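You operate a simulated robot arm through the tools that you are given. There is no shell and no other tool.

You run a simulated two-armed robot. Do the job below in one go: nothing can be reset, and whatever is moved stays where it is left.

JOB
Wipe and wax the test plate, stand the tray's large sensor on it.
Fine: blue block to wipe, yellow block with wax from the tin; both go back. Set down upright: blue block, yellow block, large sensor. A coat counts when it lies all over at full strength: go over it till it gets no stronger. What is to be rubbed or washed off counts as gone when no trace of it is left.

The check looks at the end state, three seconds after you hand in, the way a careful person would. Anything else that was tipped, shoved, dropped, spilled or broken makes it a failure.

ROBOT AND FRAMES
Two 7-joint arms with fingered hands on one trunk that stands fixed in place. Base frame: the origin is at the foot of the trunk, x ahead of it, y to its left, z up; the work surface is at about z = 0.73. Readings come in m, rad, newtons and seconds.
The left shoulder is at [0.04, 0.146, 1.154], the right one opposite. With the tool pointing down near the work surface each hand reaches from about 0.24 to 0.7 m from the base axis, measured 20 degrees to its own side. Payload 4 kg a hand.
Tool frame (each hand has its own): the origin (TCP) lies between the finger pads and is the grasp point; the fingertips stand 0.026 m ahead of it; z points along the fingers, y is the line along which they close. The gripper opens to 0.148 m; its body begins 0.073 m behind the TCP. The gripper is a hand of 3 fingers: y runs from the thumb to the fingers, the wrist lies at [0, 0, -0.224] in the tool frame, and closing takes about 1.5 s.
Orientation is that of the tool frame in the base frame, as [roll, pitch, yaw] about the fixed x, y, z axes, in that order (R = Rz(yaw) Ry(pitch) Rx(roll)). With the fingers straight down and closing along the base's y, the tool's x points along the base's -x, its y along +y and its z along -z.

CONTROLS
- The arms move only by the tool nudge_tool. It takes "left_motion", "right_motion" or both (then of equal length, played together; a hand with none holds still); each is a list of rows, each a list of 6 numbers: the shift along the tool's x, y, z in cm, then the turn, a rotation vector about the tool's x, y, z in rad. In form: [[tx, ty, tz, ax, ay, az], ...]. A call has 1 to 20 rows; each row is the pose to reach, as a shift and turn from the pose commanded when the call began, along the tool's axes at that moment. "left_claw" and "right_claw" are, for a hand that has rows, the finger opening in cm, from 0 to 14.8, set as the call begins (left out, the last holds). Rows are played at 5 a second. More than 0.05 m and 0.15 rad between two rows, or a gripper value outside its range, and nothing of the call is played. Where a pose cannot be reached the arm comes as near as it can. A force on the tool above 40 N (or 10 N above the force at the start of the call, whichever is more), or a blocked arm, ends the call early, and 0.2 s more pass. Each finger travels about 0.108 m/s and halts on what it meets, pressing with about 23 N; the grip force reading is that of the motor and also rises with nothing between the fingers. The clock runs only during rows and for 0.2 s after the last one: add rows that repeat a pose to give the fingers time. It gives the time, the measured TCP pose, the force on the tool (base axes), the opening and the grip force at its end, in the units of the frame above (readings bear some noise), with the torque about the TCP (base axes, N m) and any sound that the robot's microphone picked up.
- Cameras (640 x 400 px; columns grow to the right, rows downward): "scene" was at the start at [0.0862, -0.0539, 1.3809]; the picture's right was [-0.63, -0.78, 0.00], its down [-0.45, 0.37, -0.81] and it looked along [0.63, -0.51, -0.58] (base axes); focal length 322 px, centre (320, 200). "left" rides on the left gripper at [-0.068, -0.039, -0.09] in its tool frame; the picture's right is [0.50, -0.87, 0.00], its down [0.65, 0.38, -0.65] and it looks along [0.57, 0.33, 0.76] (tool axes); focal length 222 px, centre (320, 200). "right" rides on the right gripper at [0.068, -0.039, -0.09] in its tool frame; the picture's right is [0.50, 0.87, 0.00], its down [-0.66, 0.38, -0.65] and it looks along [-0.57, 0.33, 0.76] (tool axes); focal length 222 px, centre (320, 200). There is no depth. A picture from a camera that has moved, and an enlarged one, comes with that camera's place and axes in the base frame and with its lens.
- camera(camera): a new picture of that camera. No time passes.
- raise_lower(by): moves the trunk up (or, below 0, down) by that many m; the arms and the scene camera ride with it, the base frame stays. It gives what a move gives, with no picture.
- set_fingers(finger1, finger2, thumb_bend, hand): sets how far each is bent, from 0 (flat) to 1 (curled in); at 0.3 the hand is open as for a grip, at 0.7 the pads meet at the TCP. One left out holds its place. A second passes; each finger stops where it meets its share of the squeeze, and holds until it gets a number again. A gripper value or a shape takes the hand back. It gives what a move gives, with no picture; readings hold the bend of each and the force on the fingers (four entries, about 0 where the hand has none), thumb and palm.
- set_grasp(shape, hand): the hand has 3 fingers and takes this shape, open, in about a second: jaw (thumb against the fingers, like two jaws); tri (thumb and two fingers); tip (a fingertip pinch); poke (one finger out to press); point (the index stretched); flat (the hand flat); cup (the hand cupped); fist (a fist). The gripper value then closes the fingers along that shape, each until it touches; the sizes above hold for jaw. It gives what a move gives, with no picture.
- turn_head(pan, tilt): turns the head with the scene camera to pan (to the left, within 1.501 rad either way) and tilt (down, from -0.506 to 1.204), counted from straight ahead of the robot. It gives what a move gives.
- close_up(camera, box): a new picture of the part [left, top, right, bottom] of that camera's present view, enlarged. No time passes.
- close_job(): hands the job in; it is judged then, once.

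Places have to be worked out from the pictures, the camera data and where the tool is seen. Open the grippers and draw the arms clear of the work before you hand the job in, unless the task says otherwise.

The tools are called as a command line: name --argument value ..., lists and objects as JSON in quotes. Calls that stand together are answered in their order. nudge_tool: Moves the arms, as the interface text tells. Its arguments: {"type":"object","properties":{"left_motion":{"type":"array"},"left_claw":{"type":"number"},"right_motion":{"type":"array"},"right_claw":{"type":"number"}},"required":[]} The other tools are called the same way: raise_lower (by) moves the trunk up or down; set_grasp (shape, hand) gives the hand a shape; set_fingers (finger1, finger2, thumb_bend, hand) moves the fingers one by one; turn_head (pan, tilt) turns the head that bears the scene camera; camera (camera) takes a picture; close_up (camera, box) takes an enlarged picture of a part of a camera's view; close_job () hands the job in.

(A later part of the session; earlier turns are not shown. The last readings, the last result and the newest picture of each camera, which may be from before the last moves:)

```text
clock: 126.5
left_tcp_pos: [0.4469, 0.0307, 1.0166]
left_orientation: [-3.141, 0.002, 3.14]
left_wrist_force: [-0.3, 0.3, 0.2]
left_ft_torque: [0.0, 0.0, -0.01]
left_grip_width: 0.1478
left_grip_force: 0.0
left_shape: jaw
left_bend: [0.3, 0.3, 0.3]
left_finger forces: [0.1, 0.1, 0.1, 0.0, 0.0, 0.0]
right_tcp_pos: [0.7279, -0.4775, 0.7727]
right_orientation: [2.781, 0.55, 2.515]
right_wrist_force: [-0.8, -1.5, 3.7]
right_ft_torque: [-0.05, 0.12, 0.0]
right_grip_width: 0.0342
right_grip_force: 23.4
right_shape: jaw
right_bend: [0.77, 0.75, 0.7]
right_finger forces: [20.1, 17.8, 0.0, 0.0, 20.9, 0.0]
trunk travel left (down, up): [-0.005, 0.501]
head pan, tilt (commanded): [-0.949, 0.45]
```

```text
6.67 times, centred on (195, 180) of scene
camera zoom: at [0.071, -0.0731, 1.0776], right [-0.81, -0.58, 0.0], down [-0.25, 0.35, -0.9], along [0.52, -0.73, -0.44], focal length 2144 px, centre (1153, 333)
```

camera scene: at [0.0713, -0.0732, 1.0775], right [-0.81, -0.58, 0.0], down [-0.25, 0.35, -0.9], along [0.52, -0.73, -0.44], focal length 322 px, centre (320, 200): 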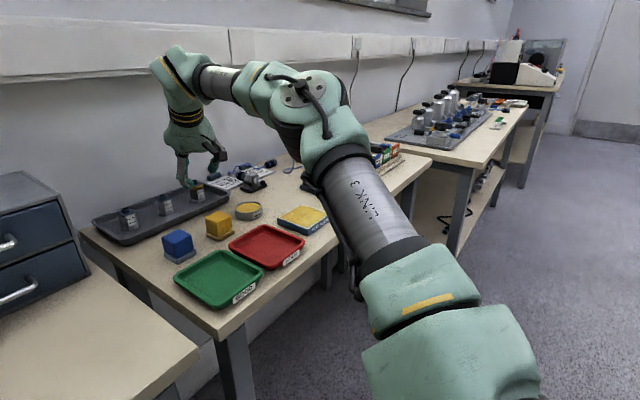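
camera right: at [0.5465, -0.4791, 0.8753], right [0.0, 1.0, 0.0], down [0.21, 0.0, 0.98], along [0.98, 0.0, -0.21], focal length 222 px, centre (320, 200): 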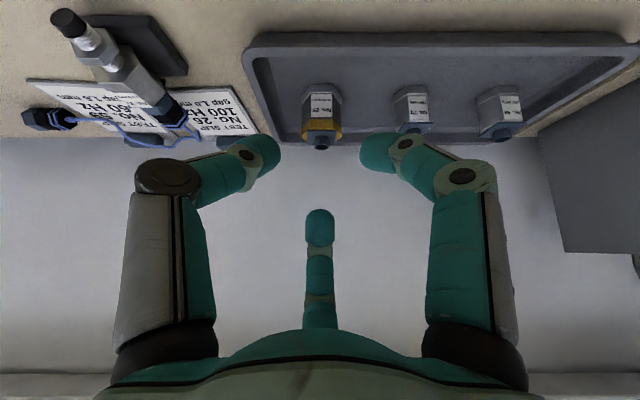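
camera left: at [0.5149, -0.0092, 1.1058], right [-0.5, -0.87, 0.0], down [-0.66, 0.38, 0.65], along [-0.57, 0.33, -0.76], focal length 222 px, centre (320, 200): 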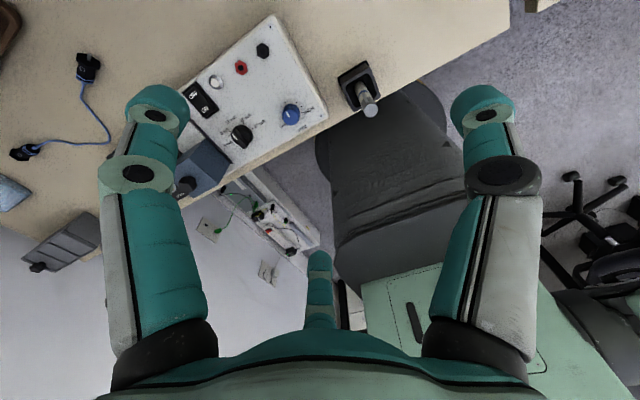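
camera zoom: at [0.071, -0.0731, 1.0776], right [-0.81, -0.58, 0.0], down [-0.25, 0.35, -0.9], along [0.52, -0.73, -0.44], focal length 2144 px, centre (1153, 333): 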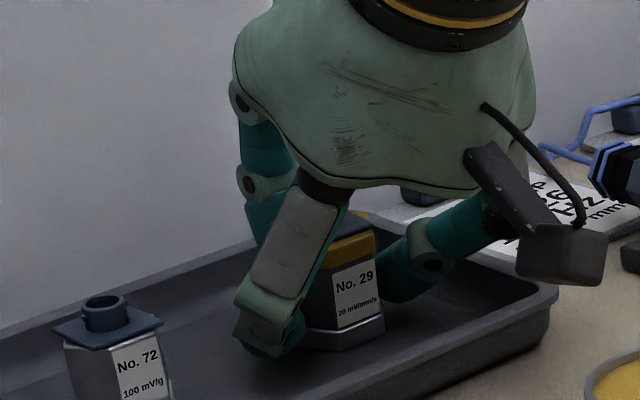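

Gripped firmly with all three digits (18–21 N). I lift straight up 1 cm and look.

nudge_tool --right_motion '[[-0.1, 0.06, -0.16, 0, 0, 0], [-0.26, 0.15, -0.4, 0, 0, 0], [-0.52, 0.3, -0.8, 0, 0, 0], [-0.52, 0.3, -0.8, 0, 0, 0]]'

close_up --camera "scene" --box '[160, 150, 230, 210]'

close_up --camera "right" --box '[200, 80, 440, 260]'

```text
clock: 127.5
left_tcp_pos: [0.4465, 0.0304, 1.0157]
left_orientation: [-3.14, 0.0, -3.139]
left_wrist_force: [-0.7, 0.7, 0.5]
left_ft_torque: [0.0, -0.01, -0.01]
left_grip_width: 0.1478
left_grip_force: 0.1
left_shape: jaw
left_bend: [0.3, 0.3, 0.3]
left_finger forces: [0.1, 0.0, 0.0, 0.1, 0.0, 0.0]
right_tcp_pos: [0.728, -0.4775, 0.7817]
right_orientation: [2.781, 0.549, 2.515]
right_wrist_force: [-0.8, 1.0, -1.3]
right_ft_torque: [0.0, 0.04, -0.02]
right_grip_width: 0.0344
right_grip_force: 22.9
right_shape: jaw
right_bend: [0.77, 0.75, 0.7]
right_finger forces: [19.9, 17.5, 0.0, 0.0, 20.1, 0.0]
trunk travel left (down, up): [-0.005, 0.501]
head pan, tilt (commanded): [-0.949, 0.45]
```

```text
6.67 times, centred on (195, 180) of scene
camera zoom: at [0.0718, -0.0735, 1.0775], right [-0.81, -0.58, 0.0], down [-0.25, 0.35, -0.9], along [0.52, -0.73, -0.44], focal length 2144 px, centre (1153, 333)
```

zoom: 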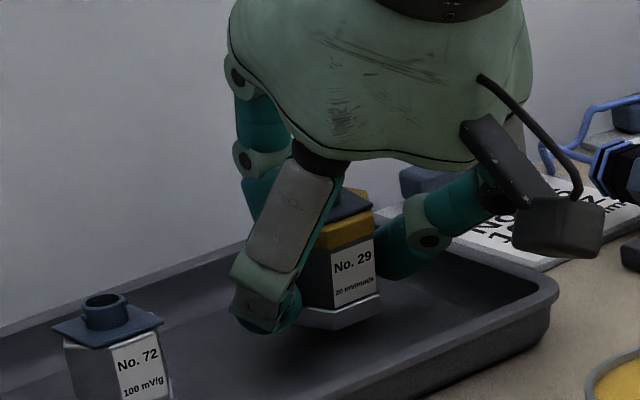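

```text
2.22 times, centred on (320, 170) of right
camera zoom: at [0.6122, -0.4777, 0.8077], right [0.0, 1.0, 0.0], down [0.21, 0.0, 0.98], along [0.98, 0.0, -0.21], focal length 494 px, centre (320, 267)
```

zoom: 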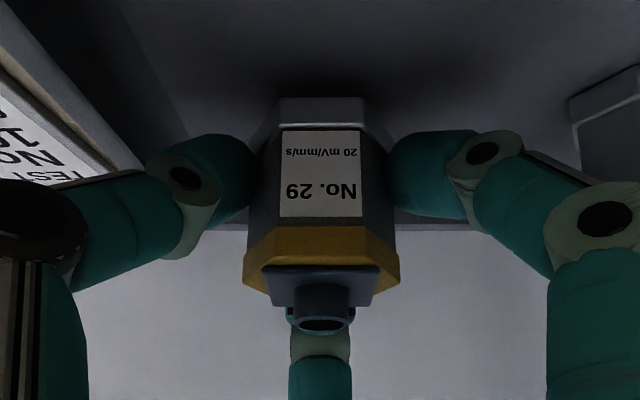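

The sensor is held, but it leans slightly (top toward the robot). I lift it clear of the tray and back to free space so I can measure the lean.

nudge_tool --right_motion '[[-0.52, 0.3, -0.8, 0, 0, 0], [-1.04, 0.6, -1.6, 0, 0, 0], [-2.08, 1.2, -3.19, 0, 0, 0], [-1.05, 0.61, -6.6, 0, 0, 0], [0.67, -0.39, -10.6, 0, 0, 0], [2.92, -1.68, -13.81, 0, 0, 0], [2.92, -1.68, -13.81, 0, 0, 0]]'

camera --camera "scene"

camera --camera "right"

```text
clock: 129.1
left_tcp_pos: [0.4474, 0.0311, 1.0161]
left_orientation: [3.141, -0.002, -3.14]
left_wrist_force: [0.5, 0.4, 0.3]
left_ft_torque: [0.05, -0.01, 0.02]
left_grip_width: 0.148
left_grip_force: 0.1
left_shape: jaw
left_bend: [0.3, 0.3, 0.3]
left_finger forces: [0.0, 0.0, 0.1, 0.0, 0.0, 0.0]
right_tcp_pos: [0.6181, -0.4768, 0.8719]
right_orientation: [2.78, 0.547, 2.516]
right_wrist_force: [0.6, 0.8, -1.4]
right_ft_torque: [0.04, 0.01, 0.0]
right_grip_width: 0.0343
right_grip_force: 22.7
right_shape: jaw
right_bend: [0.77, 0.75, 0.7]
right_finger forces: [19.6, 17.5, 0.0, 0.0, 19.8, 0.1]
trunk travel left (down, up): [-0.005, 0.501]
head pan, tilt (commanded): [-0.949, 0.45]
```

```text
taken
camera scene: at [0.0724, -0.0735, 1.0774], right [-0.81, -0.58, 0.0], down [-0.25, 0.35, -0.9], along [0.52, -0.73, -0.44], focal length 322 px, centre (320, 200)
```

scene: 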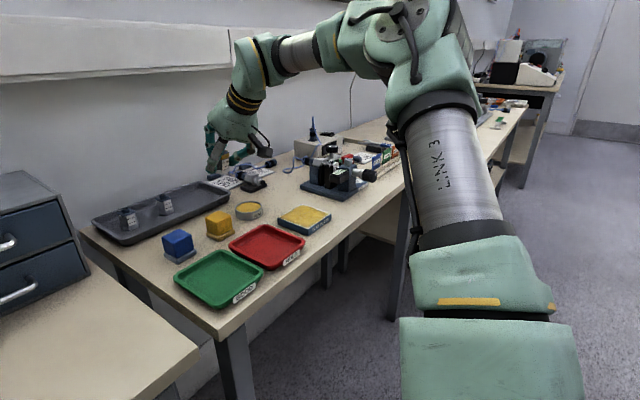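

```text
taken
camera right: at [0.5023, -0.4775, 0.8978], right [0.0, 1.0, 0.0], down [0.21, 0.0, 0.98], along [0.98, 0.0, -0.21], focal length 222 px, centre (320, 200)
```

right: 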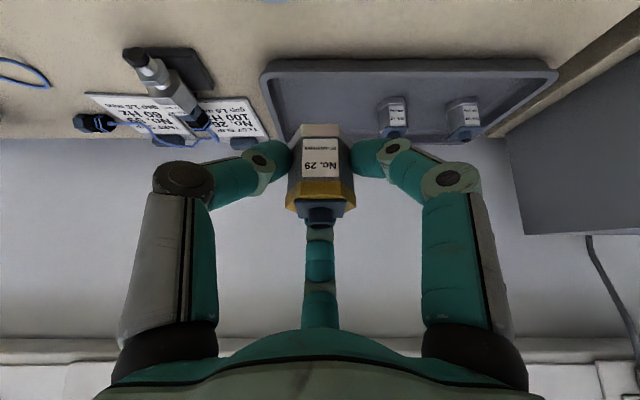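

The sensor came out of the tray safely and the other two still stand. I raise the trunk back up by 0.16 m for comfortable work over the plate and restore the head angle.

raise_lower --by 0.16

turn_head --pan -0.682 --tilt 0.5

camera --camera "scene"

```text
clock: 130.9
left_tcp_pos: [0.4471, 0.0308, 1.1752]
left_orientation: [-3.141, 0.0, -3.141]
left_wrist_force: [0.5, 0.6, -0.9]
left_ft_torque: [-0.01, -0.02, -0.01]
left_grip_width: 0.1479
left_grip_force: 0.0
left_shape: jaw
left_bend: [0.3, 0.3, 0.3]
left_finger forces: [0.0, 0.0, 0.0, 0.0, 0.0, 0.0]
right_tcp_pos: [0.6207, -0.478, 1.0321]
right_orientation: [2.781, 0.548, 2.516]
right_wrist_force: [0.5, -0.5, -1.6]
right_ft_torque: [-0.03, 0.01, -0.01]
right_grip_width: 0.0341
right_grip_force: 22.8
right_shape: jaw
right_bend: [0.77, 0.75, 0.7]
right_finger forces: [19.6, 17.5, 0.0, 0.0, 19.8, 0.0]
trunk travel left (down, up): [-0.165, 0.341]
head pan, tilt (commanded): [-0.949, 0.45]
```

```text
clock: 131.7
left_tcp_pos: [0.447, 0.0308, 1.1761]
left_orientation: [-3.141, 0.0, 3.141]
left_wrist_force: [0.2, -0.2, -0.2]
left_ft_torque: [0.03, 0.01, 0.04]
left_grip_width: 0.148
left_grip_force: 0.0
left_shape: jaw
left_bend: [0.3, 0.3, 0.3]
left_finger forces: [0.0, 0.1, 0.0, 0.0, 0.0, 0.0]
right_tcp_pos: [0.6194, -0.4764, 1.0321]
right_orientation: [2.781, 0.548, 2.516]
right_wrist_force: [-0.1, -0.6, -2.1]
right_ft_torque: [0.03, -0.03, -0.01]
right_grip_width: 0.034
right_grip_force: 22.7
right_shape: jaw
right_bend: [0.77, 0.75, 0.7]
right_finger forces: [19.6, 17.6, 0.0, 0.0, 19.7, 0.1]
trunk travel left (down, up): [-0.165, 0.341]
head pan, tilt (commanded): [-0.682, 0.499]
```

```text
taken
camera scene: at [0.0887, -0.0562, 1.2328], right [-0.63, -0.78, 0.0], down [-0.37, 0.3, -0.88], along [0.68, -0.55, -0.48], focal length 322 px, centre (320, 200)
```

scene: 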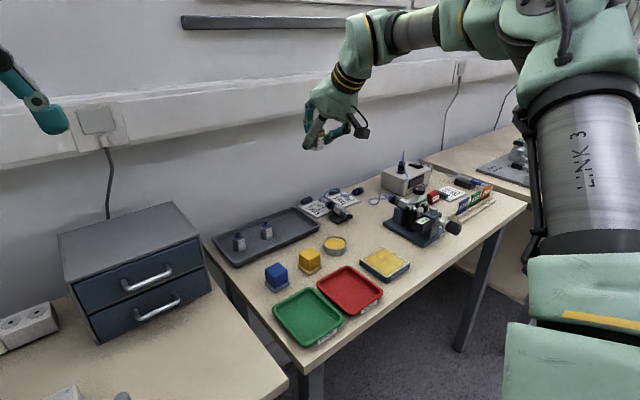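

I zoom in on the held sensor from the scene camera and the hand camera to measure its lean.

close_up --camera "scene" --box '[290, 100, 360, 165]'

close_up --camera "right" --box '[270, 110, 370, 240]'

```text
6.15 times, centred on (325, 132) of scene
camera zoom: at [0.0887, -0.0562, 1.2328], right [-0.63, -0.78, 0.0], down [-0.37, 0.3, -0.88], along [0.68, -0.55, -0.48], focal length 1979 px, centre (289, 615)
```

zoom: 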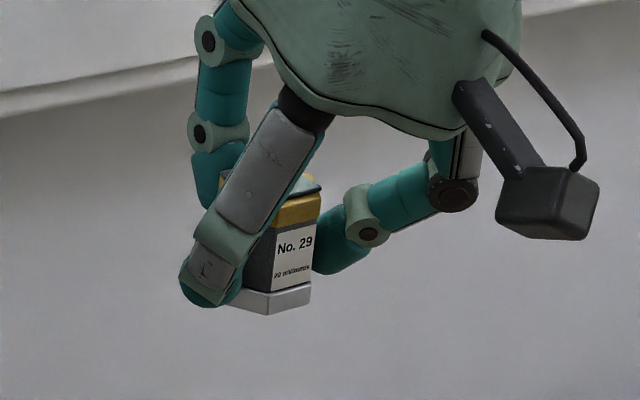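

```text
3.08 times, centred on (320, 175) of right
camera zoom: at [0.5021, -0.4774, 1.0581], right [0.0, 1.0, 0.0], down [0.21, 0.0, 0.98], along [0.98, 0.0, -0.21], focal length 684 px, centre (320, 277)
```

zoom: 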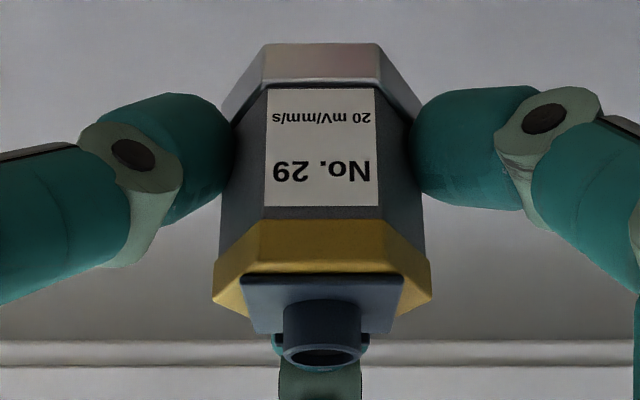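

The hand camera suggests the sensor's top leans about 7–11° toward the robot. I take a higher zoom from the scene camera to pin this down.

close_up --camera "scene" --box '[308, 115, 332, 153]'

close_up --camera "right" --box '[295, 120, 345, 180]'

close_up --camera "right" --box '[295, 170, 345, 235]'

```text
10.53 times, centred on (320, 134) of scene
camera zoom: at [0.0887, -0.0562, 1.2328], right [-0.63, -0.78, 0.0], down [-0.37, 0.3, -0.88], along [0.68, -0.55, -0.48], focal length 3385 px, centre (320, 895)
```

zoom: 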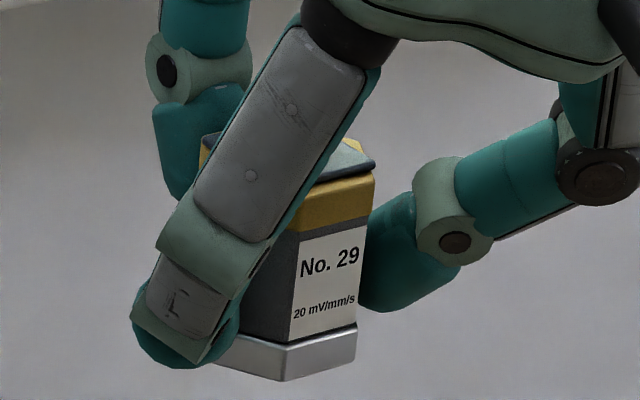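

```text
6.67 times, centred on (320, 150) of right
camera zoom: at [0.5021, -0.4774, 1.0581], right [0.0, 1.0, 0.0], down [0.21, 0.0, 0.98], along [0.98, 0.0, -0.21], focal length 1481 px, centre (320, 533)
```

zoom: 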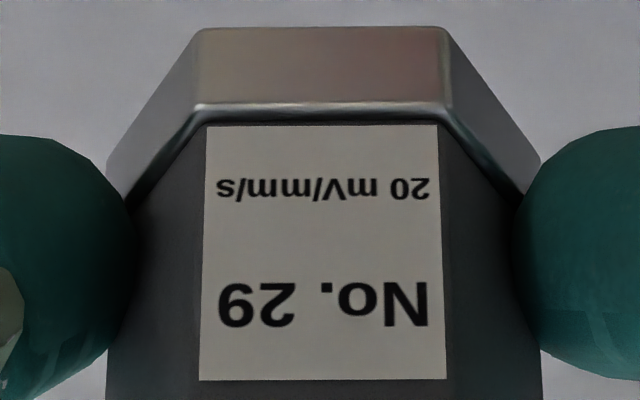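

```text
6.15 times, centred on (320, 202) of right
camera zoom: at [0.5021, -0.4774, 1.0581], right [0.0, 1.0, 0.0], down [0.21, 0.0, 0.98], along [0.98, 0.0, -0.21], focal length 1367 px, centre (320, 185)
```

zoom: 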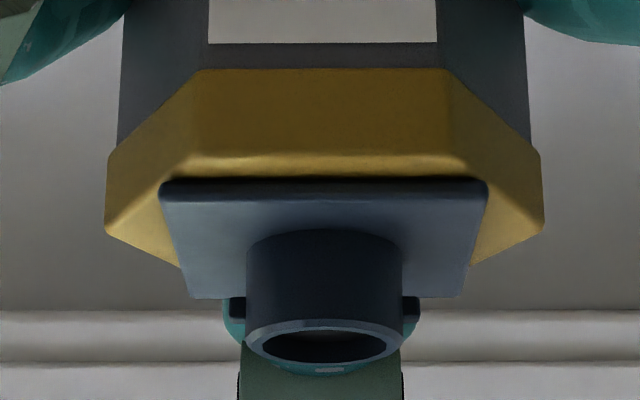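

Estimates agree on roughly 9° lean (top toward −x). I rotate the tool +9° about the base y axis to set the sensor upright while carrying it to about 11 cm above the plate centre.

nudge_tool --right_motion '[[1.88, -2.14, 0.03, 0.0098, 0.017, 0], [3.76, -4.27, 0.07, 0.0196, 0.034, 0], [5.64, -6.41, 0.1, 0.0294, 0.051, 0], [7.52, -8.54, 0.14, 0.0393, 0.068, 0], [9.4, -10.68, 0.17, 0.0491, 0.085, 0], [11.28, -12.81, 0.2, 0.0589, 0.102, 0], [13.16, -14.95, 0.24, 0.0687, 0.119, 0], [15.04, -17.08, 0.27, 0.0785, 0.136, 0], [15.04, -17.08, 0.27, 0.0785, 0.136, 0], [15.04, -17.08, 0.27, 0.0785, 0.136, 0]]'

camera --camera "scene"

camera --camera "right"

```text
clock: 133.9
left_tcp_pos: [0.4458, 0.0302, 1.1755]
left_orientation: [-3.14, 0.001, -3.139]
left_wrist_force: [0.0, 0.0, 0.3]
left_ft_torque: [0.01, 0.02, -0.01]
left_grip_width: 0.1477
left_grip_force: 0.1
left_shape: jaw
left_bend: [0.3, 0.3, 0.3]
left_finger forces: [0.1, 0.0, 0.0, 0.0, 0.0, 0.1]
right_tcp_pos: [0.4477, -0.5504, 0.8999]
right_orientation: [2.879, 0.418, 2.563]
right_wrist_force: [-0.9, -0.5, -1.0]
right_ft_torque: [-0.02, -0.01, -0.03]
right_grip_width: 0.0339
right_grip_force: 23.0
right_shape: jaw
right_bend: [0.77, 0.75, 0.7]
right_finger forces: [19.4, 17.6, 0.0, 0.0, 19.8, 0.0]
trunk travel left (down, up): [-0.165, 0.341]
head pan, tilt (commanded): [-0.682, 0.499]
```

```text
taken
camera scene: at [0.0886, -0.0563, 1.2328], right [-0.63, -0.78, 0.0], down [-0.37, 0.3, -0.88], along [0.68, -0.55, -0.48], focal length 322 px, centre (320, 200)
```

scene: 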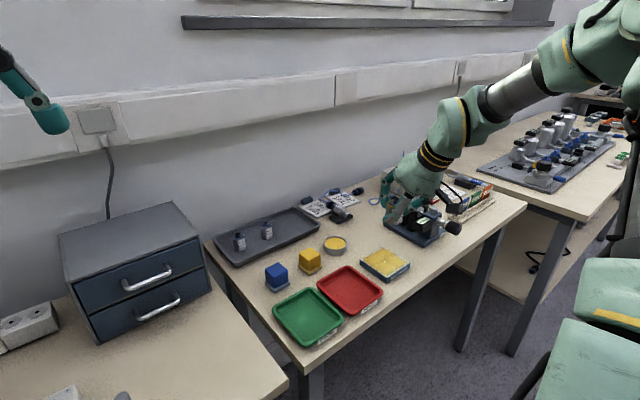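

```text
taken
camera right: at [0.3368, -0.5507, 0.9438], right [0.0, 1.0, 0.0], down [0.36, 0.0, 0.93], along [0.93, 0.0, -0.36], focal length 222 px, centre (320, 200)
```

right: 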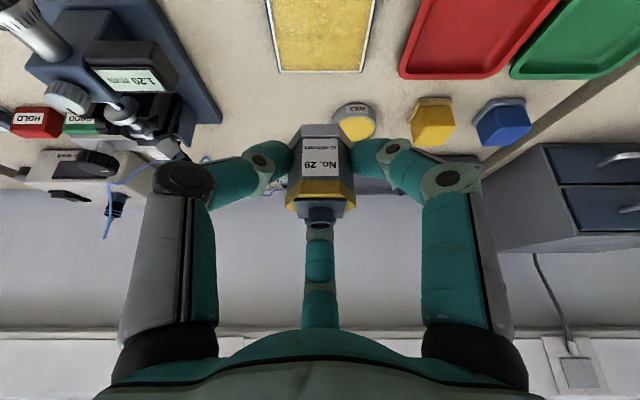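

Over the plate. I check the sensor's uprightness in close-ups.

close_up --camera "scene" --box '[375, 165, 440, 240]'

close_up --camera "right" --box '[290, 115, 350, 180]'

close_up --camera "right" --box '[260, 0, 380, 130]'

```text
5.33 times, centred on (408, 202) of scene
camera zoom: at [0.0886, -0.0563, 1.2328], right [-0.63, -0.78, 0.0], down [-0.37, 0.3, -0.88], along [0.68, -0.55, -0.48], focal length 1715 px, centre (-147, 187)
```

zoom: 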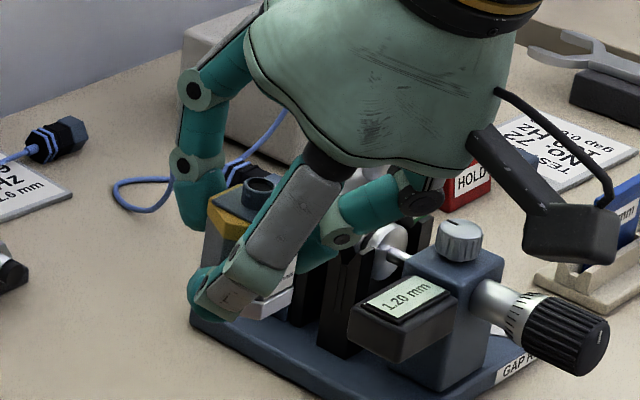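

```text
6.15 times, centred on (320, 148) of right
camera zoom: at [0.3368, -0.5507, 0.9438], right [0.0, 1.0, 0.0], down [0.36, 0.0, 0.93], along [0.93, 0.0, -0.36], focal length 1367 px, centre (320, 523)
```

zoom: 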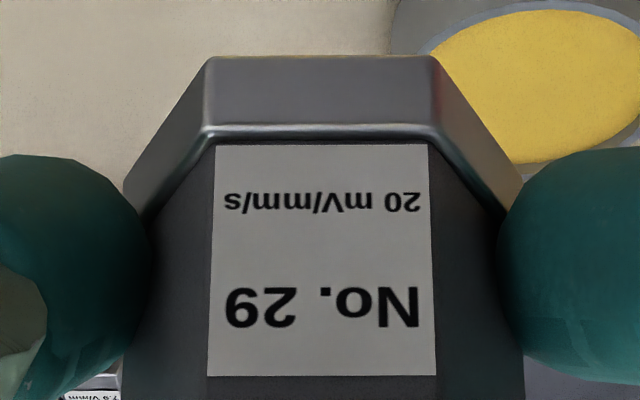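

```text
3.08 times, centred on (320, 65) of right
camera zoom: at [0.3368, -0.5507, 0.9438], right [0.0, 1.0, 0.0], down [0.36, 0.0, 0.93], along [0.93, 0.0, -0.36], focal length 684 px, centre (320, 615)
```

zoom: 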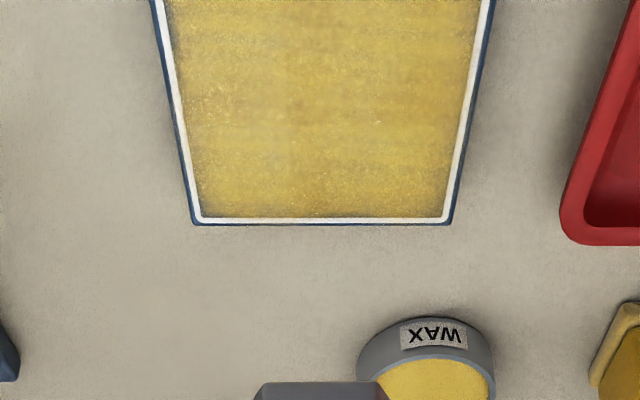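

By the label's perspective the sensor is now within about 1° of upright. I verify with a tighter scene close-up.

close_up --camera "scene" --box '[408, 195, 432, 230]'

close_up --camera "right" --box '[290, 165, 350, 235]'

```text
11.43 times, centred on (420, 212) of scene
camera zoom: at [0.0886, -0.0563, 1.2328], right [-0.63, -0.78, 0.0], down [-0.37, 0.3, -0.88], along [0.68, -0.55, -0.48], focal length 3675 px, centre (-823, 57)
```

zoom: 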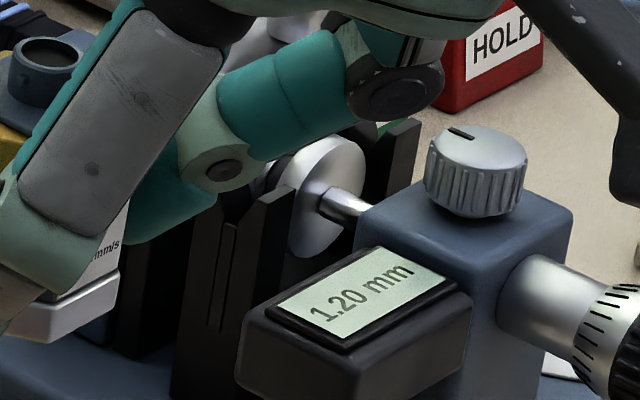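

```text
5.71 times, centred on (320, 200) of right
camera zoom: at [0.3368, -0.5507, 0.9438], right [0.0, 1.0, 0.0], down [0.36, 0.0, 0.93], along [0.93, 0.0, -0.36], focal length 1269 px, centre (320, 200)
```

zoom: 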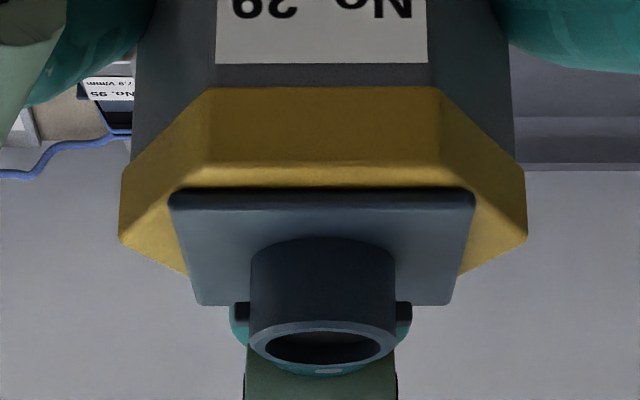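

The edge slopes match perspective exactly, so the sensor hangs upright; its base centre is about (0.451, −0.5506) at z≈0.862. I descend about 10 cm while centring it over the plate.

nudge_tool --right_motion '[[0.85, -0.45, 1.9, 0, 0, 0], [1.7, -0.9, 3.8, 0, 0, 0], [2.5, -1.38, 5.7, 0, 0, 0], [3.35, -1.85, 7.6, 0, 0, 0], [4.13, -2.28, 9.38, 0, 0, 0], [4.13, -2.28, 9.38, 0, 0, 0]]'

close_up --camera "scene" --box '[350, 200, 430, 290]'

camera --camera "right"

```text
clock: 135.3
left_tcp_pos: [0.4474, 0.0307, 1.1749]
left_orientation: [-3.14, 0.001, -3.141]
left_wrist_force: [-0.6, 0.0, -0.2]
left_ft_torque: [-0.01, 0.03, 0.01]
left_grip_width: 0.148
left_grip_force: 0.1
left_shape: jaw
left_bend: [0.3, 0.3, 0.3]
left_finger forces: [0.1, 0.0, 0.0, 0.0, 0.0, 0.0]
right_tcp_pos: [0.4487, -0.5494, 0.7944]
right_orientation: [2.881, 0.418, 2.562]
right_wrist_force: [-0.5, 0.6, -1.3]
right_ft_torque: [-0.02, -0.05, 0.01]
right_grip_width: 0.034
right_grip_force: 23.5
right_shape: jaw
right_bend: [0.77, 0.75, 0.7]
right_finger forces: [19.5, 17.6, 0.0, 0.0, 19.6, 0.0]
trunk travel left (down, up): [-0.165, 0.341]
head pan, tilt (commanded): [-0.682, 0.499]
```

```text
4.44 times, centred on (390, 245) of scene
camera zoom: at [0.0885, -0.0559, 1.2329], right [-0.63, -0.78, 0.0], down [-0.37, 0.3, -0.88], along [0.68, -0.55, -0.48], focal length 1429 px, centre (9, 0)
```

zoom: 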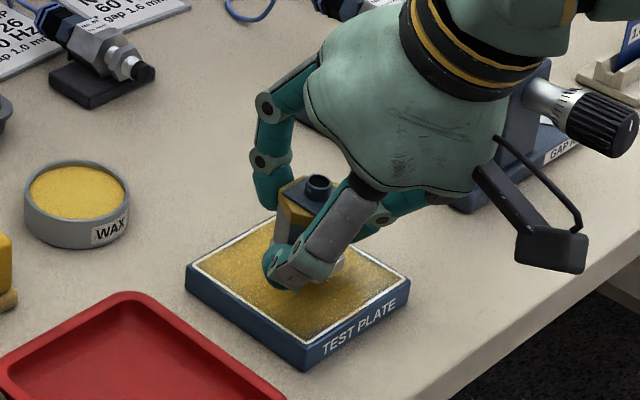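

```text
taken
camera right: at [0.3392, -0.5493, 0.8385], right [0.0, 1.0, 0.0], down [0.36, 0.0, 0.93], along [0.93, 0.0, -0.36], focal length 222 px, centre (320, 200)
```

right: 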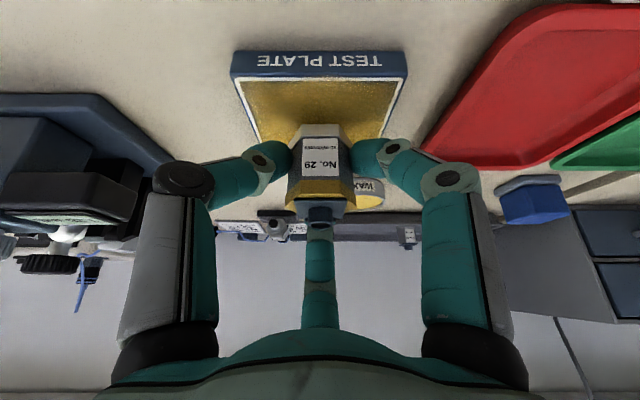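

About 1 cm above the plate and well centred. I lower 7 mm, then go on in millimetre steps.

nudge_tool --right_motion '[[0.12, -0.07, 0.26, 0, 0, 0], [0.2, -0.12, 0.44, 0, 0, 0], [0.285, -0.164, 0.618, 0, 0, 0], [0.285, -0.164, 0.618, 0, 0, 0]]'

close_up --camera "scene" --box '[370, 225, 420, 285]'

close_up --camera "right" --box '[220, 40, 420, 230]'

```text
clock: 136.3
left_tcp_pos: [0.447, 0.0313, 1.1759]
left_orientation: [3.142, -0.001, -3.141]
left_wrist_force: [0.2, 0.1, 0.0]
left_ft_torque: [-0.01, 0.01, -0.02]
left_grip_width: 0.1478
left_grip_force: 0.1
left_shape: jaw
left_bend: [0.3, 0.3, 0.3]
left_finger forces: [0.0, 0.0, 0.0, 0.1, 0.0, 0.0]
right_tcp_pos: [0.45, -0.5504, 0.7887]
right_orientation: [2.882, 0.419, 2.563]
right_wrist_force: [-0.3, 0.2, -1.2]
right_ft_torque: [0.01, 0.01, 0.01]
right_grip_width: 0.0339
right_grip_force: 22.8
right_shape: jaw
right_bend: [0.77, 0.75, 0.7]
right_finger forces: [19.5, 17.7, 0.0, 0.1, 19.6, 0.0]
trunk travel left (down, up): [-0.165, 0.341]
head pan, tilt (commanded): [-0.682, 0.499]
```

```text
6.67 times, centred on (395, 255) of scene
camera zoom: at [0.0887, -0.0561, 1.2328], right [-0.63, -0.78, 0.0], down [-0.37, 0.3, -0.88], along [0.68, -0.55, -0.48], focal length 2144 px, centre (-180, -167)
```

zoom: 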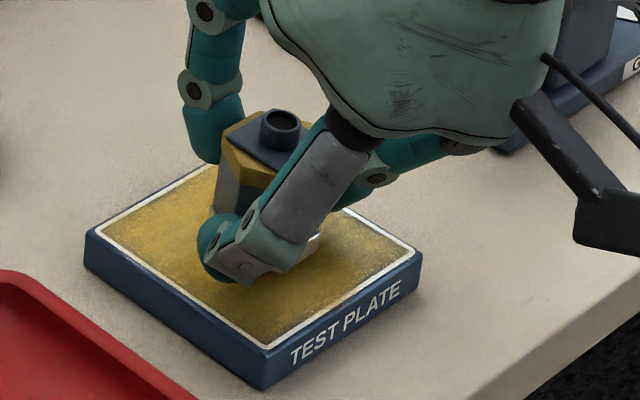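

```text
2.11 times, centred on (320, 135) of right
camera zoom: at [0.3397, -0.5492, 0.8321], right [0.0, 1.0, 0.0], down [0.36, 0.0, 0.93], along [0.93, 0.0, -0.36], focal length 468 px, centre (320, 337)
```

zoom: 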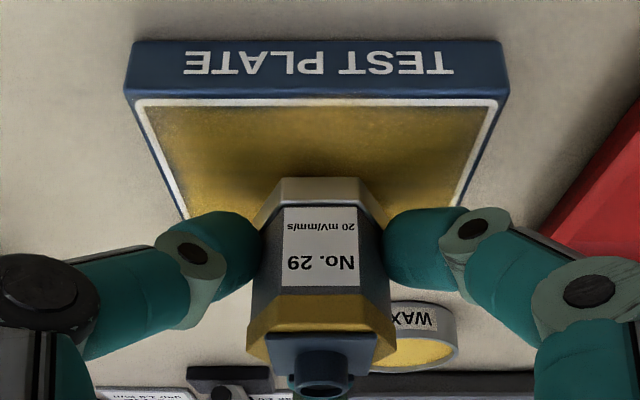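

Centred and close. I lower in 1 mm steps until contact shows.

nudge_tool --right_motion '[[0.02, -0.012, 0.044, 0, 0, 0], [0.041, -0.023, 0.088, 0, 0, 0], [0.061, -0.035, 0.132, 0, 0, 0], [0.061, -0.035, 0.132, 0, 0, 0]]'

nudge_tool --right_motion '[[0.02, -0.012, 0.044, 0, 0, 0], [0.041, -0.023, 0.088, 0, 0, 0], [0.041, -0.023, 0.088, 0, 0, 0]]'

close_up --camera "right" --box '[260, 90, 380, 220]'

```text
clock: 137.3
left_tcp_pos: [0.4466, 0.0308, 1.1757]
left_orientation: [3.141, 0.0, -3.141]
left_wrist_force: [-0.8, -0.3, -0.1]
left_ft_torque: [-0.02, 0.03, -0.04]
left_grip_width: 0.148
left_grip_force: 0.0
left_shape: jaw
left_bend: [0.3, 0.3, 0.3]
left_finger forces: [0.1, 0.1, 0.0, 0.0, 0.0, 0.1]
right_tcp_pos: [0.4508, -0.5494, 0.7876]
right_orientation: [2.882, 0.419, 2.562]
right_wrist_force: [0.0, -0.7, -1.6]
right_ft_torque: [0.02, -0.03, -0.03]
right_grip_width: 0.0341
right_grip_force: 23.1
right_shape: jaw
right_bend: [0.77, 0.75, 0.7]
right_finger forces: [19.4, 17.4, 0.1, 0.0, 19.6, 0.0]
trunk travel left (down, up): [-0.165, 0.341]
head pan, tilt (commanded): [-0.682, 0.499]
```

```text
clock: 138.1
left_tcp_pos: [0.4476, 0.0302, 1.1771]
left_orientation: [3.141, 0.001, -3.14]
left_wrist_force: [0.0, 0.2, 0.8]
left_ft_torque: [0.0, 0.04, 0.01]
left_grip_width: 0.1478
left_grip_force: 0.0
left_shape: jaw
left_bend: [0.3, 0.3, 0.3]
left_finger forces: [0.1, 0.0, 0.1, 0.0, 0.1, 0.0]
right_tcp_pos: [0.4487, -0.5491, 0.7861]
right_orientation: [2.883, 0.419, 2.562]
right_wrist_force: [0.5, -0.5, -1.1]
right_ft_torque: [-0.03, 0.01, 0.0]
right_grip_width: 0.0339
right_grip_force: 23.1
right_shape: jaw
right_bend: [0.77, 0.75, 0.7]
right_finger forces: [19.5, 17.5, 0.1, 0.0, 19.6, 0.1]
trunk travel left (down, up): [-0.165, 0.341]
head pan, tilt (commanded): [-0.682, 0.499]
```

```text
3.08 times, centred on (320, 155) of right
camera zoom: at [0.3391, -0.549, 0.8296], right [0.0, 1.0, 0.0], down [0.36, 0.0, 0.93], along [0.93, 0.0, -0.36], focal length 684 px, centre (320, 338)
```

zoom: 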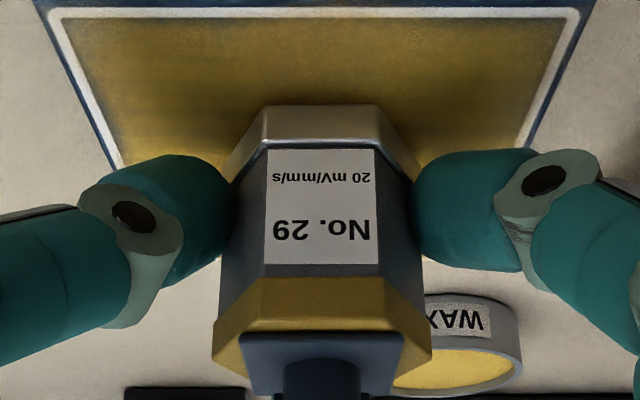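

Still hanging free (−1.1 to −1.6 N is its weight). I continue 2 mm more in two steps.

nudge_tool --right_motion '[[0.02, -0.012, 0.044, 0, 0, 0], [0.041, -0.023, 0.088, 0, 0, 0], [0.041, -0.023, 0.088, 0, 0, 0]]'

nudge_tool --right_motion '[[0.02, -0.012, 0.044, 0, 0, 0], [0.041, -0.023, 0.088, 0, 0, 0], [0.041, -0.023, 0.088, 0, 0, 0]]'

```text
clock: 138.9
left_tcp_pos: [0.448, 0.0316, 1.1753]
left_orientation: [-3.14, -0.001, -3.138]
left_wrist_force: [-0.7, 0.0, 0.0]
left_ft_torque: [-0.02, -0.02, -0.03]
left_grip_width: 0.1479
left_grip_force: 0.1
left_shape: jaw
left_bend: [0.3, 0.3, 0.3]
left_finger forces: [0.0, 0.0, 0.0, 0.1, 0.0, 0.0]
right_tcp_pos: [0.4506, -0.5492, 0.7843]
right_orientation: [2.88, 0.419, 2.562]
right_wrist_force: [-0.1, -0.6, -1.5]
right_ft_torque: [0.01, -0.03, 0.0]
right_grip_width: 0.0344
right_grip_force: 22.9
right_shape: jaw
right_bend: [0.77, 0.75, 0.7]
right_finger forces: [19.5, 17.5, 0.0, 0.1, 19.6, 0.1]
trunk travel left (down, up): [-0.165, 0.341]
head pan, tilt (commanded): [-0.682, 0.499]
```

```text
clock: 139.7
left_tcp_pos: [0.4477, 0.0312, 1.1765]
left_orientation: [-3.141, -0.001, -3.141]
left_wrist_force: [0.6, 0.3, -0.3]
left_ft_torque: [0.0, 0.02, -0.03]
left_grip_width: 0.1478
left_grip_force: 0.1
left_shape: jaw
left_bend: [0.3, 0.3, 0.3]
left_finger forces: [0.0, 0.0, 0.1, 0.1, 0.1, 0.0]
right_tcp_pos: [0.4485, -0.5487, 0.7832]
right_orientation: [2.882, 0.42, 2.562]
right_wrist_force: [0.4, -0.2, -1.0]
right_ft_torque: [0.01, 0.05, 0.02]
right_grip_width: 0.0342
right_grip_force: 23.2
right_shape: jaw
right_bend: [0.77, 0.75, 0.7]
right_finger forces: [19.6, 17.6, 0.0, 0.0, 19.7, 0.1]
trunk travel left (down, up): [-0.165, 0.341]
head pan, tilt (commanded): [-0.682, 0.499]
```

Nearly there; another 2 mm in two steps, and a look.

nudge_tool --right_motion '[[0.02, -0.012, 0.044, 0, 0, 0], [0.041, -0.023, 0.088, 0, 0, 0], [0.041, -0.023, 0.088, 0, 0, 0]]'

close_up --camera "scene" --box '[375, 235, 410, 275]'

nudge_tool --right_motion '[[0.02, -0.012, 0.044, 0, 0, 0], [0.041, -0.023, 0.088, 0, 0, 0], [0.041, -0.023, 0.088, 0, 0, 0]]'

close_up --camera "right" --box '[260, 90, 380, 220]'

```text
clock: 140.5
left_tcp_pos: [0.4462, 0.0314, 1.1763]
left_orientation: [3.141, 0.001, -3.141]
left_wrist_force: [0.1, 0.3, 0.1]
left_ft_torque: [-0.03, -0.03, 0.01]
left_grip_width: 0.1478
left_grip_force: 0.0
left_shape: jaw
left_bend: [0.3, 0.3, 0.3]
left_finger forces: [0.0, 0.0, 0.0, 0.0, 0.0, 0.0]
right_tcp_pos: [0.4508, -0.5484, 0.7835]
right_orientation: [2.88, 0.419, 2.562]
right_wrist_force: [-0.4, 0.6, 1.7]
right_ft_torque: [-0.03, 0.03, 0.02]
right_grip_width: 0.0341
right_grip_force: 22.9
right_shape: jaw
right_bend: [0.77, 0.75, 0.7]
right_finger forces: [20.0, 19.0, 0.1, 0.1, 20.1, 0.0]
trunk travel left (down, up): [-0.165, 0.341]
head pan, tilt (commanded): [-0.682, 0.499]
```

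```text
10.00 times, centred on (392, 255) of scene
camera zoom: at [0.0885, -0.0558, 1.2329], right [-0.63, -0.78, 0.0], down [-0.37, 0.3, -0.88], along [0.68, -0.55, -0.48], focal length 3215 px, centre (-405, -350)
```

zoom: 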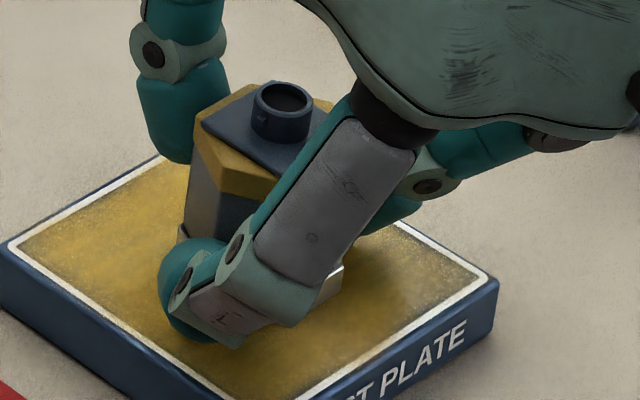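

```text
clock: 141.3
left_tcp_pos: [0.447, 0.0313, 1.1761]
left_orientation: [-3.141, 0.001, -3.138]
left_wrist_force: [0.0, -0.7, -1.0]
left_ft_torque: [-0.03, 0.03, 0.01]
left_grip_width: 0.1481
left_grip_force: 0.0
left_shape: jaw
left_bend: [0.3, 0.3, 0.3]
left_finger forces: [0.0, 0.1, 0.0, 0.0, 0.1, 0.0]
right_tcp_pos: [0.4495, -0.5494, 0.7823]
right_orientation: [2.882, 0.42, 2.563]
right_wrist_force: [1.9, -0.7, 6.2]
right_ft_torque: [-0.05, 0.04, 0.05]
right_grip_width: 0.0343
right_grip_force: 23.1
right_shape: jaw
right_bend: [0.77, 0.75, 0.7]
right_finger forces: [20.7, 20.7, 0.0, 0.0, 21.1, 0.0]
trunk travel left (down, up): [-0.165, 0.341]
head pan, tilt (commanded): [-0.682, 0.499]
```

```text
3.08 times, centred on (320, 155) of right
camera zoom: at [0.3394, -0.5488, 0.8263], right [0.0, 1.0, 0.0], down [0.36, 0.0, 0.93], along [0.93, 0.0, -0.36], focal length 684 px, centre (320, 338)
```

zoom: 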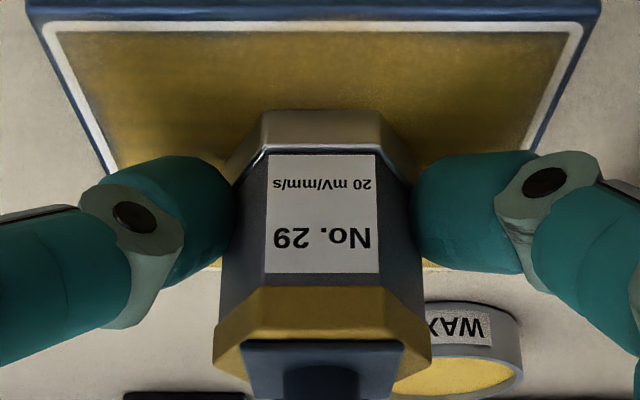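

Contact made (6 N). I ease up slightly to about 2–3 N and then open the hand only a little, to 4.6 cm, so the sensor settles.

nudge_tool --right_motion '[[-0.024, 0.014, -0.053, 0, 0, 0], [-0.033, 0.019, -0.071, 0, 0, 0], [-0.033, 0.019, -0.071, 0, 0, 0]]'

nudge_tool --right_motion '[[0, 0, 0, 0, 0, 0], [0, 0, 0, 0, 0, 0], [0, 0, 0, 0, 0, 0], [0, 0, 0, 0, 0, 0]]' --right_claw 4.6

close_up --camera "scene" --box '[370, 225, 420, 285]'

close_up --camera "right" --box '[240, 80, 400, 240]'

```text
clock: 142.1
left_tcp_pos: [0.4473, 0.031, 1.1743]
left_orientation: [3.141, 0.0, -3.139]
left_wrist_force: [-0.2, -0.9, -1.3]
left_ft_torque: [-0.01, -0.01, 0.03]
left_grip_width: 0.148
left_grip_force: 0.0
left_shape: jaw
left_bend: [0.3, 0.3, 0.3]
left_finger forces: [0.1, 0.1, 0.0, 0.0, 0.1, 0.0]
right_tcp_pos: [0.4499, -0.5481, 0.7825]
right_orientation: [2.882, 0.42, 2.561]
right_wrist_force: [2.0, -0.8, 3.7]
right_ft_torque: [-0.03, 0.05, 0.06]
right_grip_width: 0.0339
right_grip_force: 23.4
right_shape: jaw
right_bend: [0.77, 0.75, 0.7]
right_finger forces: [20.4, 20.1, 0.0, 0.0, 20.7, 0.0]
trunk travel left (down, up): [-0.165, 0.341]
head pan, tilt (commanded): [-0.682, 0.499]
```

```text
clock: 143.1
left_tcp_pos: [0.4463, 0.0299, 1.1762]
left_orientation: [3.141, 0.002, -3.14]
left_wrist_force: [-0.1, 0.0, -0.6]
left_ft_torque: [-0.01, -0.02, -0.01]
left_grip_width: 0.148
left_grip_force: 0.2
left_shape: jaw
left_bend: [0.3, 0.3, 0.3]
left_finger forces: [0.0, 0.0, 0.0, 0.1, 0.0, 0.0]
right_tcp_pos: [0.4497, -0.5482, 0.7821]
right_orientation: [2.882, 0.418, 2.562]
right_wrist_force: [-0.1, 0.0, 0.4]
right_ft_torque: [-0.01, -0.01, -0.02]
right_grip_width: 0.0458
right_grip_force: 0.0
right_shape: jaw
right_bend: [0.77, 0.77, 0.7]
right_finger forces: [0.0, 0.0, 0.0, 0.0, 0.1, 0.0]
trunk travel left (down, up): [-0.165, 0.341]
head pan, tilt (commanded): [-0.682, 0.499]
```

```text
6.67 times, centred on (395, 255) of scene
camera zoom: at [0.0886, -0.056, 1.2328], right [-0.63, -0.78, 0.0], down [-0.37, 0.3, -0.88], along [0.68, -0.55, -0.48], focal length 2144 px, centre (-180, -167)
```

zoom: 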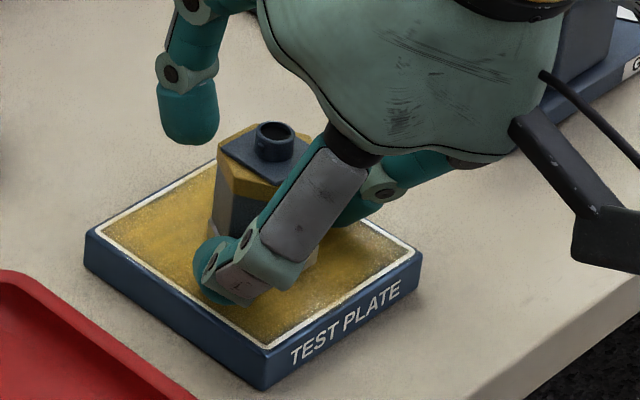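

```text
2.50 times, centred on (320, 160) of right
camera zoom: at [0.3391, -0.5489, 0.8263], right [0.0, 1.0, 0.0], down [0.36, 0.0, 0.93], along [0.93, 0.0, -0.36], focal length 555 px, centre (320, 300)
```

zoom: 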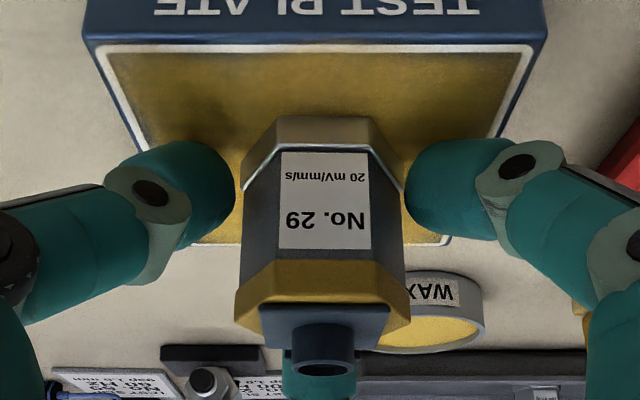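

The sensor stands upright on its own. I open to 5.4 cm and check clearances before retreating.

nudge_tool --right_motion '[[0, 0, 0, 0, 0, 0], [0, 0, 0, 0, 0, 0], [0, 0, 0, 0, 0, 0]]' --right_claw 5.4

close_up --camera "scene" --box '[370, 225, 420, 285]'

close_up --camera "right" --box '[240, 80, 400, 240]'

```text
clock: 143.9
left_tcp_pos: [0.4469, 0.0308, 1.1764]
left_orientation: [-3.14, 0.0, -3.139]
left_wrist_force: [-0.6, 0.2, -0.1]
left_ft_torque: [0.04, 0.01, -0.03]
left_grip_width: 0.1478
left_grip_force: 0.1
left_shape: jaw
left_bend: [0.3, 0.3, 0.3]
left_finger forces: [0.0, 0.0, 0.0, 0.0, 0.1, 0.0]
right_tcp_pos: [0.4499, -0.5487, 0.7823]
right_orientation: [2.88, 0.419, 2.562]
right_wrist_force: [0.0, -0.1, 0.5]
right_ft_torque: [-0.02, -0.02, 0.02]
right_grip_width: 0.0538
right_grip_force: 0.0
right_shape: jaw
right_bend: [0.77, 0.77, 0.7]
right_finger forces: [0.0, 0.0, 0.0, 0.0, 0.0, 0.0]
trunk travel left (down, up): [-0.165, 0.341]
head pan, tilt (commanded): [-0.682, 0.499]
```

```text
6.67 times, centred on (395, 255) of scene
camera zoom: at [0.0886, -0.056, 1.2328], right [-0.63, -0.78, 0.0], down [-0.37, 0.3, -0.88], along [0.68, -0.55, -0.48], focal length 2144 px, centre (-180, -167)
```

zoom: 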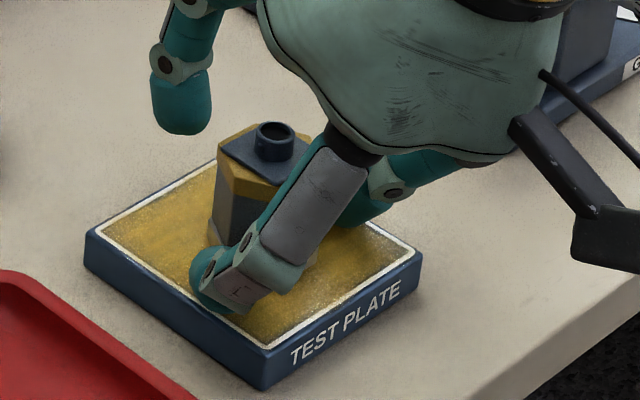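

```text
2.50 times, centred on (320, 160) of right
camera zoom: at [0.3392, -0.5489, 0.8265], right [0.0, 1.0, 0.0], down [0.36, 0.0, 0.93], along [0.93, 0.0, -0.36], focal length 555 px, centre (320, 300)
```

zoom: 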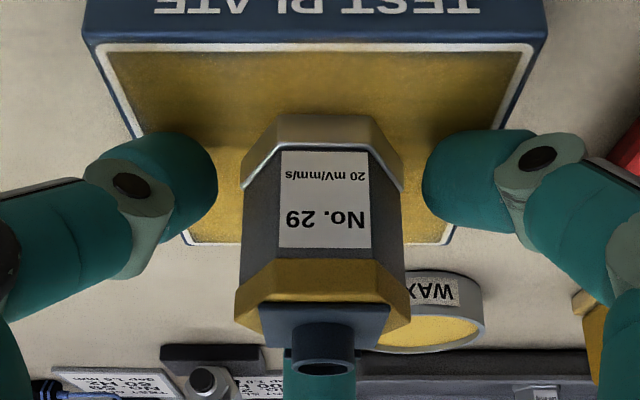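

All digits are clear of the sensor. I retreat slowly along the tool axis (back and up).

nudge_tool --right_motion '[[0, 0, -0.6, 0, 0, 0], [0, 0, -1.2, 0, 0, 0], [0, 0, -2.0, 0, 0, 0], [0, 0, -3.0, 0, 0, 0], [0, 0, -4.0, 0, 0, 0], [0, 0, -5.5, 0, 0, 0], [0, 0, -5.5, 0, 0, 0]]'

close_up --camera "scene" --box '[360, 200, 430, 285]'

close_up --camera "right" --box '[200, 20, 440, 220]'

```text
clock: 145.5
left_tcp_pos: [0.4481, 0.0311, 1.1764]
left_orientation: [3.14, 0.0, -3.14]
left_wrist_force: [0.4, -0.6, 0.4]
left_ft_torque: [0.0, -0.02, 0.0]
left_grip_width: 0.1481
left_grip_force: 0.1
left_shape: jaw
left_bend: [0.3, 0.3, 0.3]
left_finger forces: [0.1, 0.0, 0.0, 0.0, 0.0, 0.0]
right_tcp_pos: [0.4235, -0.5488, 0.8315]
right_orientation: [2.881, 0.417, 2.563]
right_wrist_force: [-0.2, -0.3, 0.7]
right_ft_torque: [0.01, 0.0, -0.01]
right_grip_width: 0.0538
right_grip_force: 0.0
right_shape: jaw
right_bend: [0.77, 0.77, 0.7]
right_finger forces: [0.0, 0.0, 0.2, 0.0, 0.0, 0.1]
trunk travel left (down, up): [-0.165, 0.341]
head pan, tilt (commanded): [-0.682, 0.499]
```

```text
4.71 times, centred on (395, 242) of scene
camera zoom: at [0.0889, -0.0563, 1.2328], right [-0.63, -0.78, 0.0], down [-0.37, 0.3, -0.88], along [0.68, -0.55, -0.48], focal length 1513 px, centre (-33, 0)
```

zoom: 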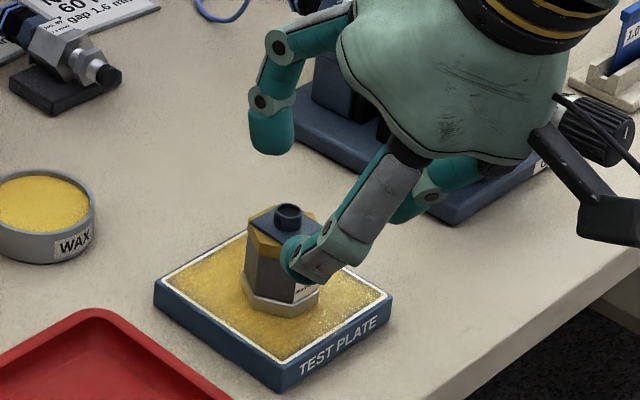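

```text
2.00 times, centred on (320, 120) of right
camera zoom: at [0.3132, -0.5491, 0.8751], right [0.0, 1.0, 0.0], down [0.36, 0.0, 0.93], along [0.93, 0.0, -0.36], focal length 444 px, centre (320, 360)
```

zoom: 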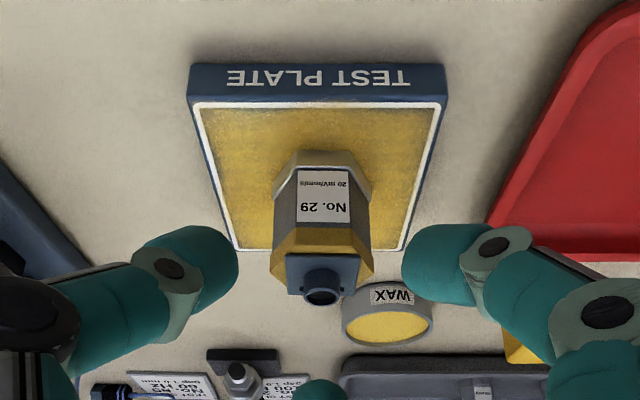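

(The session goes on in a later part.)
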